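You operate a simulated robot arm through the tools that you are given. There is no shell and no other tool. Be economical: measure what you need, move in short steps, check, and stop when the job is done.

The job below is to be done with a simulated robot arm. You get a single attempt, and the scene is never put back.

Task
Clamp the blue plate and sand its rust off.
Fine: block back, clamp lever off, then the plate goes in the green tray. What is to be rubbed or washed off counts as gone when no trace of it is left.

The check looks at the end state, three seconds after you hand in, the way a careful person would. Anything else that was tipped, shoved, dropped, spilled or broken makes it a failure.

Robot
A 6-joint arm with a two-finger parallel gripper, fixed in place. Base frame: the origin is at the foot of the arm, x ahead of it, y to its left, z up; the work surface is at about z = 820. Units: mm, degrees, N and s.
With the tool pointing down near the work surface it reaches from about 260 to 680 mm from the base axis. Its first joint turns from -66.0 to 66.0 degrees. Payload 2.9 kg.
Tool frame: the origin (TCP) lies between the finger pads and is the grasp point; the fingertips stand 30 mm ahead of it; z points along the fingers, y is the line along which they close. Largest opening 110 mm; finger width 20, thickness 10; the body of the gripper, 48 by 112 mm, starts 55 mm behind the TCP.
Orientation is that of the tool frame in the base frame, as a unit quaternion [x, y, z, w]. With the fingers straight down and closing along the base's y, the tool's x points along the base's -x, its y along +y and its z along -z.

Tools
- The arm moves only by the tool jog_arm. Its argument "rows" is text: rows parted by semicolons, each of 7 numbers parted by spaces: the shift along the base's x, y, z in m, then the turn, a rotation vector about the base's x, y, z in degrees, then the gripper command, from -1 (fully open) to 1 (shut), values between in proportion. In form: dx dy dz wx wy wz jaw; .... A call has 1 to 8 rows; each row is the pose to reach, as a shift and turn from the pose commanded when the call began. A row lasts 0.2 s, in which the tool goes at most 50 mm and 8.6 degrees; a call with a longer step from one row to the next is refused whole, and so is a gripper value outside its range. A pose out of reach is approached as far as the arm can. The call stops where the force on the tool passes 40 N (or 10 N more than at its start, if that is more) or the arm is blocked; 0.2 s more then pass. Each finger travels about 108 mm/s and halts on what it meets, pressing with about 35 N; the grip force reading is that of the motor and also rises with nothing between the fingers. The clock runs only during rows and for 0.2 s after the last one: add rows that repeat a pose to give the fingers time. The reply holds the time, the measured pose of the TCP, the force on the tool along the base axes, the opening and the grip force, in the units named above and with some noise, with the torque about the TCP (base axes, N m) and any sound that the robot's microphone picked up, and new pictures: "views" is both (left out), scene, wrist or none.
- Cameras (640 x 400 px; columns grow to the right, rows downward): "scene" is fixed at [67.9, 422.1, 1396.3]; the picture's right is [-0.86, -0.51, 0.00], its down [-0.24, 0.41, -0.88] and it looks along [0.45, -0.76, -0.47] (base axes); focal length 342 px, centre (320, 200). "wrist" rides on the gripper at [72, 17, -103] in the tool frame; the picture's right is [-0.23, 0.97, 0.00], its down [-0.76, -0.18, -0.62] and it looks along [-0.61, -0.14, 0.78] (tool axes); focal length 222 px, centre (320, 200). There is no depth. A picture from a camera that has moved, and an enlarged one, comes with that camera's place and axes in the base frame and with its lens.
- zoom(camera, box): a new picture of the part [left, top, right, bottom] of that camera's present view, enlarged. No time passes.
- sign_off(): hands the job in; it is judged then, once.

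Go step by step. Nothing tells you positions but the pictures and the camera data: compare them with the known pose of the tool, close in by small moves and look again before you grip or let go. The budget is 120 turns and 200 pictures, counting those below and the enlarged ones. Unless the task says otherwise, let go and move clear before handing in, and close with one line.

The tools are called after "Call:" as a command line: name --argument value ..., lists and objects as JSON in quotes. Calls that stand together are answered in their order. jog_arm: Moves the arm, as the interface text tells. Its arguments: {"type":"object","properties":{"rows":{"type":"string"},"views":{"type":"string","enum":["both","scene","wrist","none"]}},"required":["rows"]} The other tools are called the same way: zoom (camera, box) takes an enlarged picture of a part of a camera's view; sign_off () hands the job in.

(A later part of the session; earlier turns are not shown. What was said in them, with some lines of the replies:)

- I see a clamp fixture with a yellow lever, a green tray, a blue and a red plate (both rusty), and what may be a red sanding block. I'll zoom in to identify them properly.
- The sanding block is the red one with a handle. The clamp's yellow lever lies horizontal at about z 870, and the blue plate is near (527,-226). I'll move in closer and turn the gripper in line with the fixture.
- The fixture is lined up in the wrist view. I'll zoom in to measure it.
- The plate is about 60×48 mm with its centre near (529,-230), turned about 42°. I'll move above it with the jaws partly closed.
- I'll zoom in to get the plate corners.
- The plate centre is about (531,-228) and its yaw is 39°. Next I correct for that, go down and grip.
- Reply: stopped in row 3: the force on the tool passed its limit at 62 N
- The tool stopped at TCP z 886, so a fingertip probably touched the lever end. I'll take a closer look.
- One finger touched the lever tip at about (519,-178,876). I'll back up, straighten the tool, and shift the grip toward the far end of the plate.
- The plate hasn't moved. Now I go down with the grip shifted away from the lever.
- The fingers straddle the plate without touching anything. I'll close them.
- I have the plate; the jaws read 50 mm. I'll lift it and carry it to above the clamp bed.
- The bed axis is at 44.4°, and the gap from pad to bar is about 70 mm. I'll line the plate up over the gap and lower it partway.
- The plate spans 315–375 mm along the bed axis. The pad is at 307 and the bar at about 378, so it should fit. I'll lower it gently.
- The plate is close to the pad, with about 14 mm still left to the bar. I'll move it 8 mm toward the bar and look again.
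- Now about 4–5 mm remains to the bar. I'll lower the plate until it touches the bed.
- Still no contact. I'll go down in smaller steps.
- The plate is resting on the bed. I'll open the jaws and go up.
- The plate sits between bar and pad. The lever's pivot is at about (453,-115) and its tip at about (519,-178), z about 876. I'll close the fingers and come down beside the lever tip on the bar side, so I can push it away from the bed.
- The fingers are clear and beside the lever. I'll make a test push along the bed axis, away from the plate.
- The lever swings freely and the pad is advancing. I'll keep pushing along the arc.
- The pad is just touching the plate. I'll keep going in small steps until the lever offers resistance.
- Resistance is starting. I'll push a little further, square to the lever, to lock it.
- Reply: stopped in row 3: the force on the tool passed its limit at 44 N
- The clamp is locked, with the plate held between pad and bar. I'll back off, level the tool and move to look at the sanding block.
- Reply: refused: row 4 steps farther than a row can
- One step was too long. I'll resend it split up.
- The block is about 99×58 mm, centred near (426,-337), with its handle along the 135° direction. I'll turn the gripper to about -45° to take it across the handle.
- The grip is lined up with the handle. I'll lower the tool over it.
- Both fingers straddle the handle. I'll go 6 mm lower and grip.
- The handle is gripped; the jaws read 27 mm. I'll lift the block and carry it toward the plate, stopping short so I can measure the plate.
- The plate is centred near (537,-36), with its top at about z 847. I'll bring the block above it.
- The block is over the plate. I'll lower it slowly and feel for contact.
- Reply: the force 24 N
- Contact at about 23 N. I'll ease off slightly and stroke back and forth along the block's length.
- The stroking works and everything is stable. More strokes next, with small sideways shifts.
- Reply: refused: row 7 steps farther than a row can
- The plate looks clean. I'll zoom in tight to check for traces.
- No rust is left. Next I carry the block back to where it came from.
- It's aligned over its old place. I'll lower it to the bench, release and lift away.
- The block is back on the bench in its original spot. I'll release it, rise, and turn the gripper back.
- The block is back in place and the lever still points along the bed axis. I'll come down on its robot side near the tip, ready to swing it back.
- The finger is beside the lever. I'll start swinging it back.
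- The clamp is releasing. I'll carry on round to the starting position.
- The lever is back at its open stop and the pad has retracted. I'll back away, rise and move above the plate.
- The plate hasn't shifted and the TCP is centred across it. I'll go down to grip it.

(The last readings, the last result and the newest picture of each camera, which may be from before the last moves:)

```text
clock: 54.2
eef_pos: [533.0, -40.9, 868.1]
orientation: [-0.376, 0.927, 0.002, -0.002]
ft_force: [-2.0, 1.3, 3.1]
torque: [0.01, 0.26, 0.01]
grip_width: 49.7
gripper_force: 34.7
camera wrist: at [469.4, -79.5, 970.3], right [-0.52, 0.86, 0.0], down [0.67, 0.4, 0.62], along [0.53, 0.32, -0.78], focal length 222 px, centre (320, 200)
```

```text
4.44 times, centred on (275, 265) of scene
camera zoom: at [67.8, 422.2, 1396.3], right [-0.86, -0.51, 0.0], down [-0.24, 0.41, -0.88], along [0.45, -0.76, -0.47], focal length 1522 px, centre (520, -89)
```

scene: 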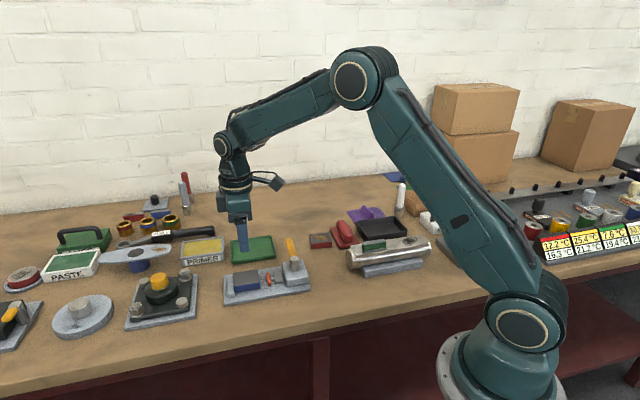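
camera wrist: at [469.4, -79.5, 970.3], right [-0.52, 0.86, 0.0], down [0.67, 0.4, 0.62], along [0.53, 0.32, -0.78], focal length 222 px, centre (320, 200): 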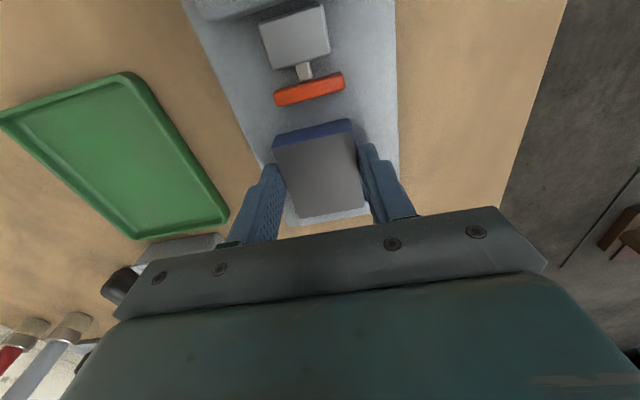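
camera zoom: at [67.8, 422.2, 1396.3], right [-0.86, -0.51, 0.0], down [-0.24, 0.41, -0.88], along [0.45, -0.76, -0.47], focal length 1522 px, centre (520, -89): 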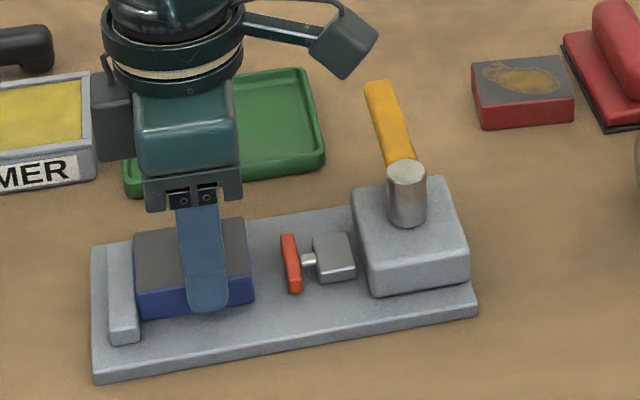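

I have the plate (50 mm). I'll lift it and move over the green tray, whose centre is about (620,-153).

Call:
jog_arm --rows "-0.001 -0.001 0.02 0 0 0 0.4; -0.001 -0.001 0.06 0 0 0 0.4; -0.001 -0.001 0.095 0 0 0 0.4; 0.025 -0.035 0.095 0 0 0 0.4; 0.05 -0.07 0.095 0 0 0 0.4; 0.075 -0.105 0.095 0 0 0 0.4; 0.0826 -0.1175 0.095 0 0 0 0.4; 0.0826 -0.1175 0.08 0 0 0 0.4"

Call:
zoom --camera "scene" --box '[200, 190, 330, 300]'

Call:
zoom --camera "wrist" --box '[220, 60, 440, 240]'

```text
clock: 56.0
eef_pos: [615.0, -157.9, 949.7]
orientation: [-0.376, 0.927, 0.002, 0.0]
ft_force: [0.2, 0.7, -4.3]
torque: [-0.02, 0.03, -0.01]
grip_width: 49.5
gripper_force: 34.4
camera wrist: at [551.9, -196.8, 1051.5], right [-0.52, 0.86, 0.0], down [0.67, 0.4, 0.62], along [0.53, 0.32, -0.78], focal length 222 px, centre (320, 200)
```

scene: 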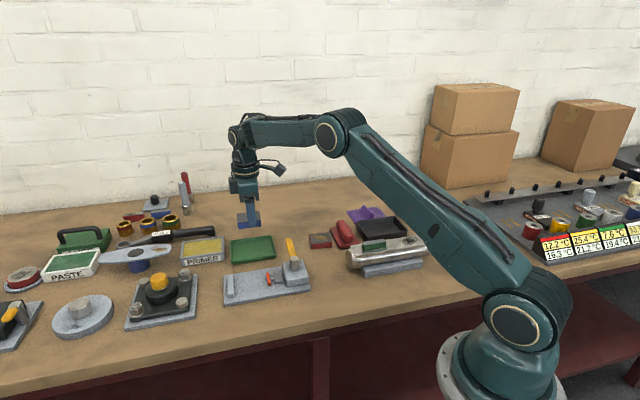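
wrist: 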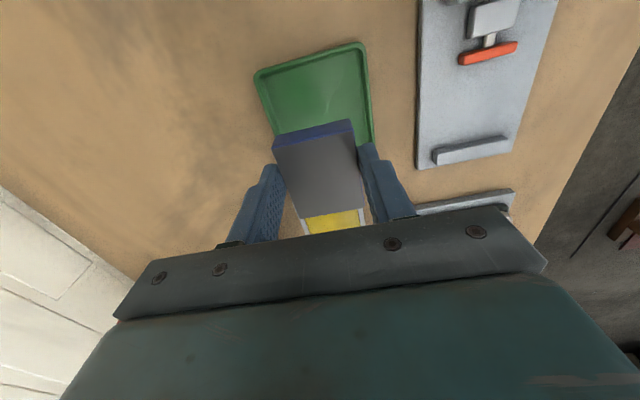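

```text
3.64 times, centred on (265, 245) of scene
camera zoom: at [68.0, 422.1, 1396.3], right [-0.86, -0.51, 0.0], down [-0.24, 0.41, -0.88], along [0.45, -0.76, -0.47], focal length 1245 px, centre (520, 36)
```

zoom: 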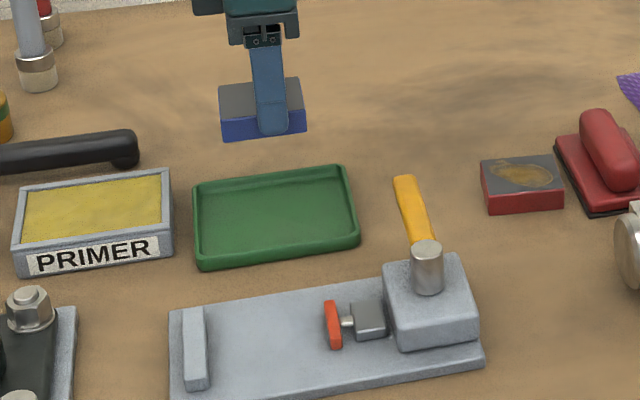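

```text
2.22 times, centred on (330, 150) of wrist
camera zoom: at [551.9, -196.8, 1051.5], right [-0.52, 0.86, 0.0], down [0.67, 0.4, 0.62], along [0.53, 0.32, -0.78], focal length 494 px, centre (298, 311)
```

zoom: 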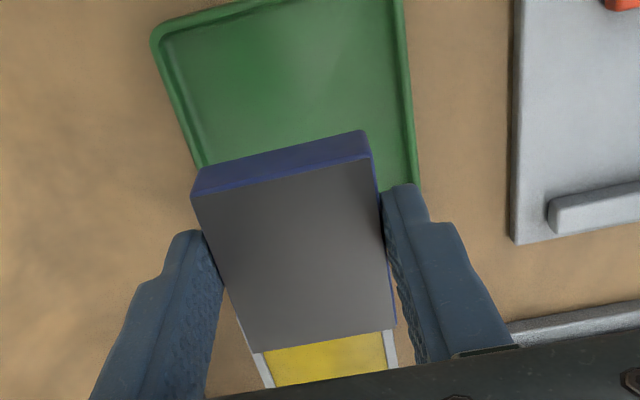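

The plate is centred over the tray. I'll lower it.

Call:
jog_arm --rows "-0.001 -0.001 -0.03 0 0 0 0.4; -0.001 -0.001 -0.06 0 0 0 0.4; -0.001 -0.001 -0.075 0 0 0 0.4; -0.001 -0.001 -0.079 0 0 0 0.4; -0.001 -0.001 -0.079 0 0 0 0.4" --views "wrist"

Call:
zoom --camera "scene" --box '[210, 210, 310, 290]'

```text
clock: 57.2
eef_pos: [613.8, -157.8, 870.9]
orientation: [-0.377, 0.926, 0.001, -0.001]
ft_force: [-0.1, -1.1, -3.1]
torque: [-0.05, 0.02, 0.0]
grip_width: 49.5
gripper_force: 35.0
camera wrist: at [550.8, -197.5, 972.7], right [-0.52, 0.86, 0.0], down [0.67, 0.4, 0.62], along [0.53, 0.32, -0.78], focal length 222 px, centre (320, 200)
```

wrist: 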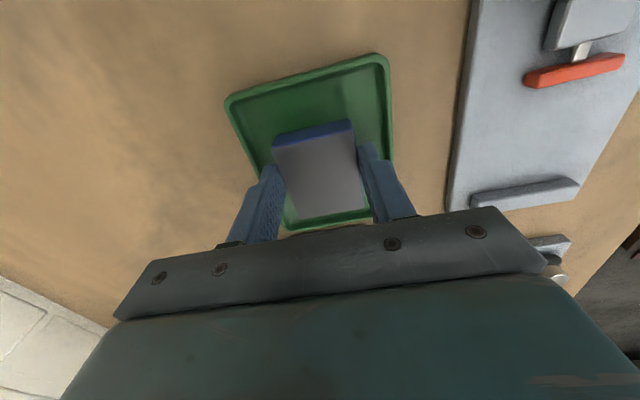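

```text
5.00 times, centred on (260, 250) of scene
camera zoom: at [68.0, 422.1, 1396.3], right [-0.86, -0.51, 0.0], down [-0.24, 0.41, -0.88], along [0.45, -0.76, -0.47], focal length 1712 px, centre (620, -50)
```

zoom: 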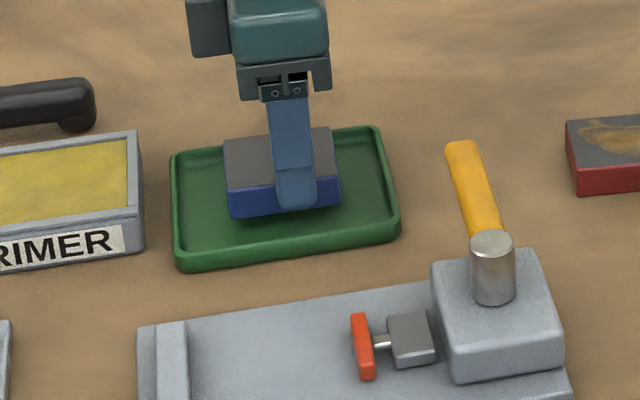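

It's inside the tray; I'll nudge it a few mm toward the middle and set it down gently.

Call:
jog_arm --rows "-0.005 0.001 -0.003 0 0 0 0.4; -0.005 0.001 -0.006 0 0 0 0.4; -0.005 0.001 -0.008 0 0 0 0.4; -0.005 0.001 -0.009 0 0 0 0.4" --views "none"

Call:
zoom --camera "scene" --box '[210, 210, 310, 290]'

```text
clock: 58.2
eef_pos: [609.1, -158.6, 862.1]
orientation: [-0.376, 0.926, 0.001, -0.001]
ft_force: [-2.1, 0.7, 6.1]
torque: [-0.03, 0.42, -0.05]
grip_width: 49.6
gripper_force: 34.5
```

```text
5.00 times, centred on (260, 250) of scene
camera zoom: at [67.7, 422.2, 1396.3], right [-0.86, -0.51, 0.0], down [-0.24, 0.41, -0.88], along [0.45, -0.76, -0.47], focal length 1712 px, centre (620, -50)
```

zoom: 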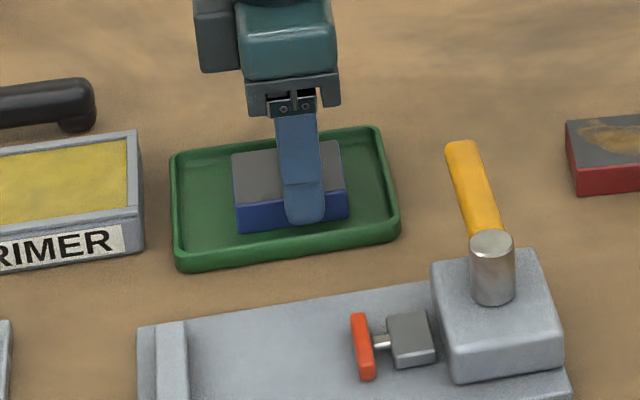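

The plate touches the tray floor. I'll release it and lift clear.

Call:
jog_arm --rows "0 0 0 0 0 0 0.1; 0 0 0 0 0 0 -0.05; 0 0 0 0 0 0 -0.05; 0 0 0.03 0 0 0 -0.05; 0 0 0.07 0 0 0 -0.05; -0.01 0 0.11 0 0 0 -0.05; -0.04 0 0.15 0 0 0 -0.05; -0.08 0 0.17 0 0 0 -0.05"

Call:
zoom --camera "scene" --box '[210, 200, 370, 310]'

Call:
zoom --camera "wrist" --box '[200, 20, 440, 220]'

```text
clock: 60.0
eef_pos: [527.8, -157.4, 1030.0]
orientation: [-0.376, 0.927, 0.002, -0.001]
ft_force: [-0.2, 0.2, -0.5]
torque: [0.01, 0.0, 0.02]
grip_width: 57.9
gripper_force: 0.0
camera wrist: at [464.5, -196.6, 1132.0], right [-0.52, 0.86, 0.0], down [0.67, 0.4, 0.62], along [0.53, 0.32, -0.78], focal length 222 px, centre (320, 200)
```

scene: 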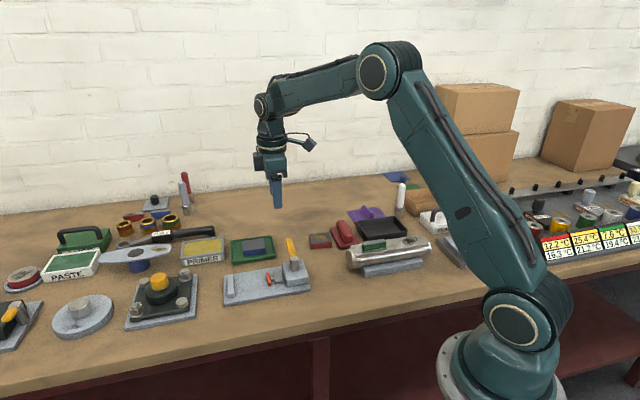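
wrist: 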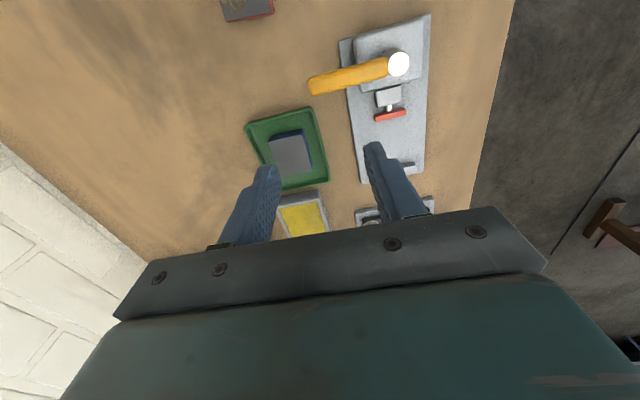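

```text
3.64 times, centred on (290, 255) of scene
camera zoom: at [67.9, 422.1, 1396.3], right [-0.86, -0.51, 0.0], down [-0.24, 0.41, -0.88], along [0.45, -0.76, -0.47], focal length 1245 px, centre (429, 0)
```

zoom: 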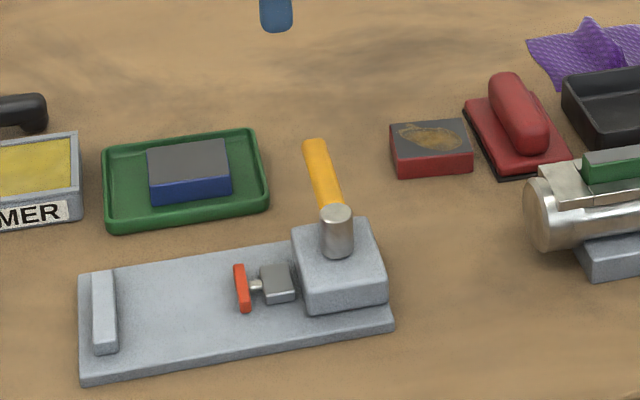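

```text
2.00 times, centred on (320, 120) of wrist
camera zoom: at [464.5, -196.6, 1132.0], right [-0.52, 0.86, 0.0], down [0.67, 0.4, 0.62], along [0.53, 0.32, -0.78], focal length 444 px, centre (320, 360)
```

zoom: 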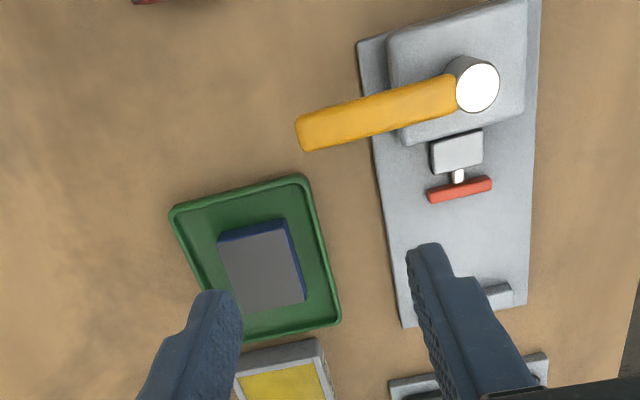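

The clean plate lies flat in the green tray, the lever is open, the block is back in its place and the arm is clear. I'm handing in now.

Call:
sign_off

```text
The job is handed in.
```

The blue plate was clamped and sanded with no rust visible in close-up, and it now lies in the green tray, with the sanding block back in its place and the clamp lever off.
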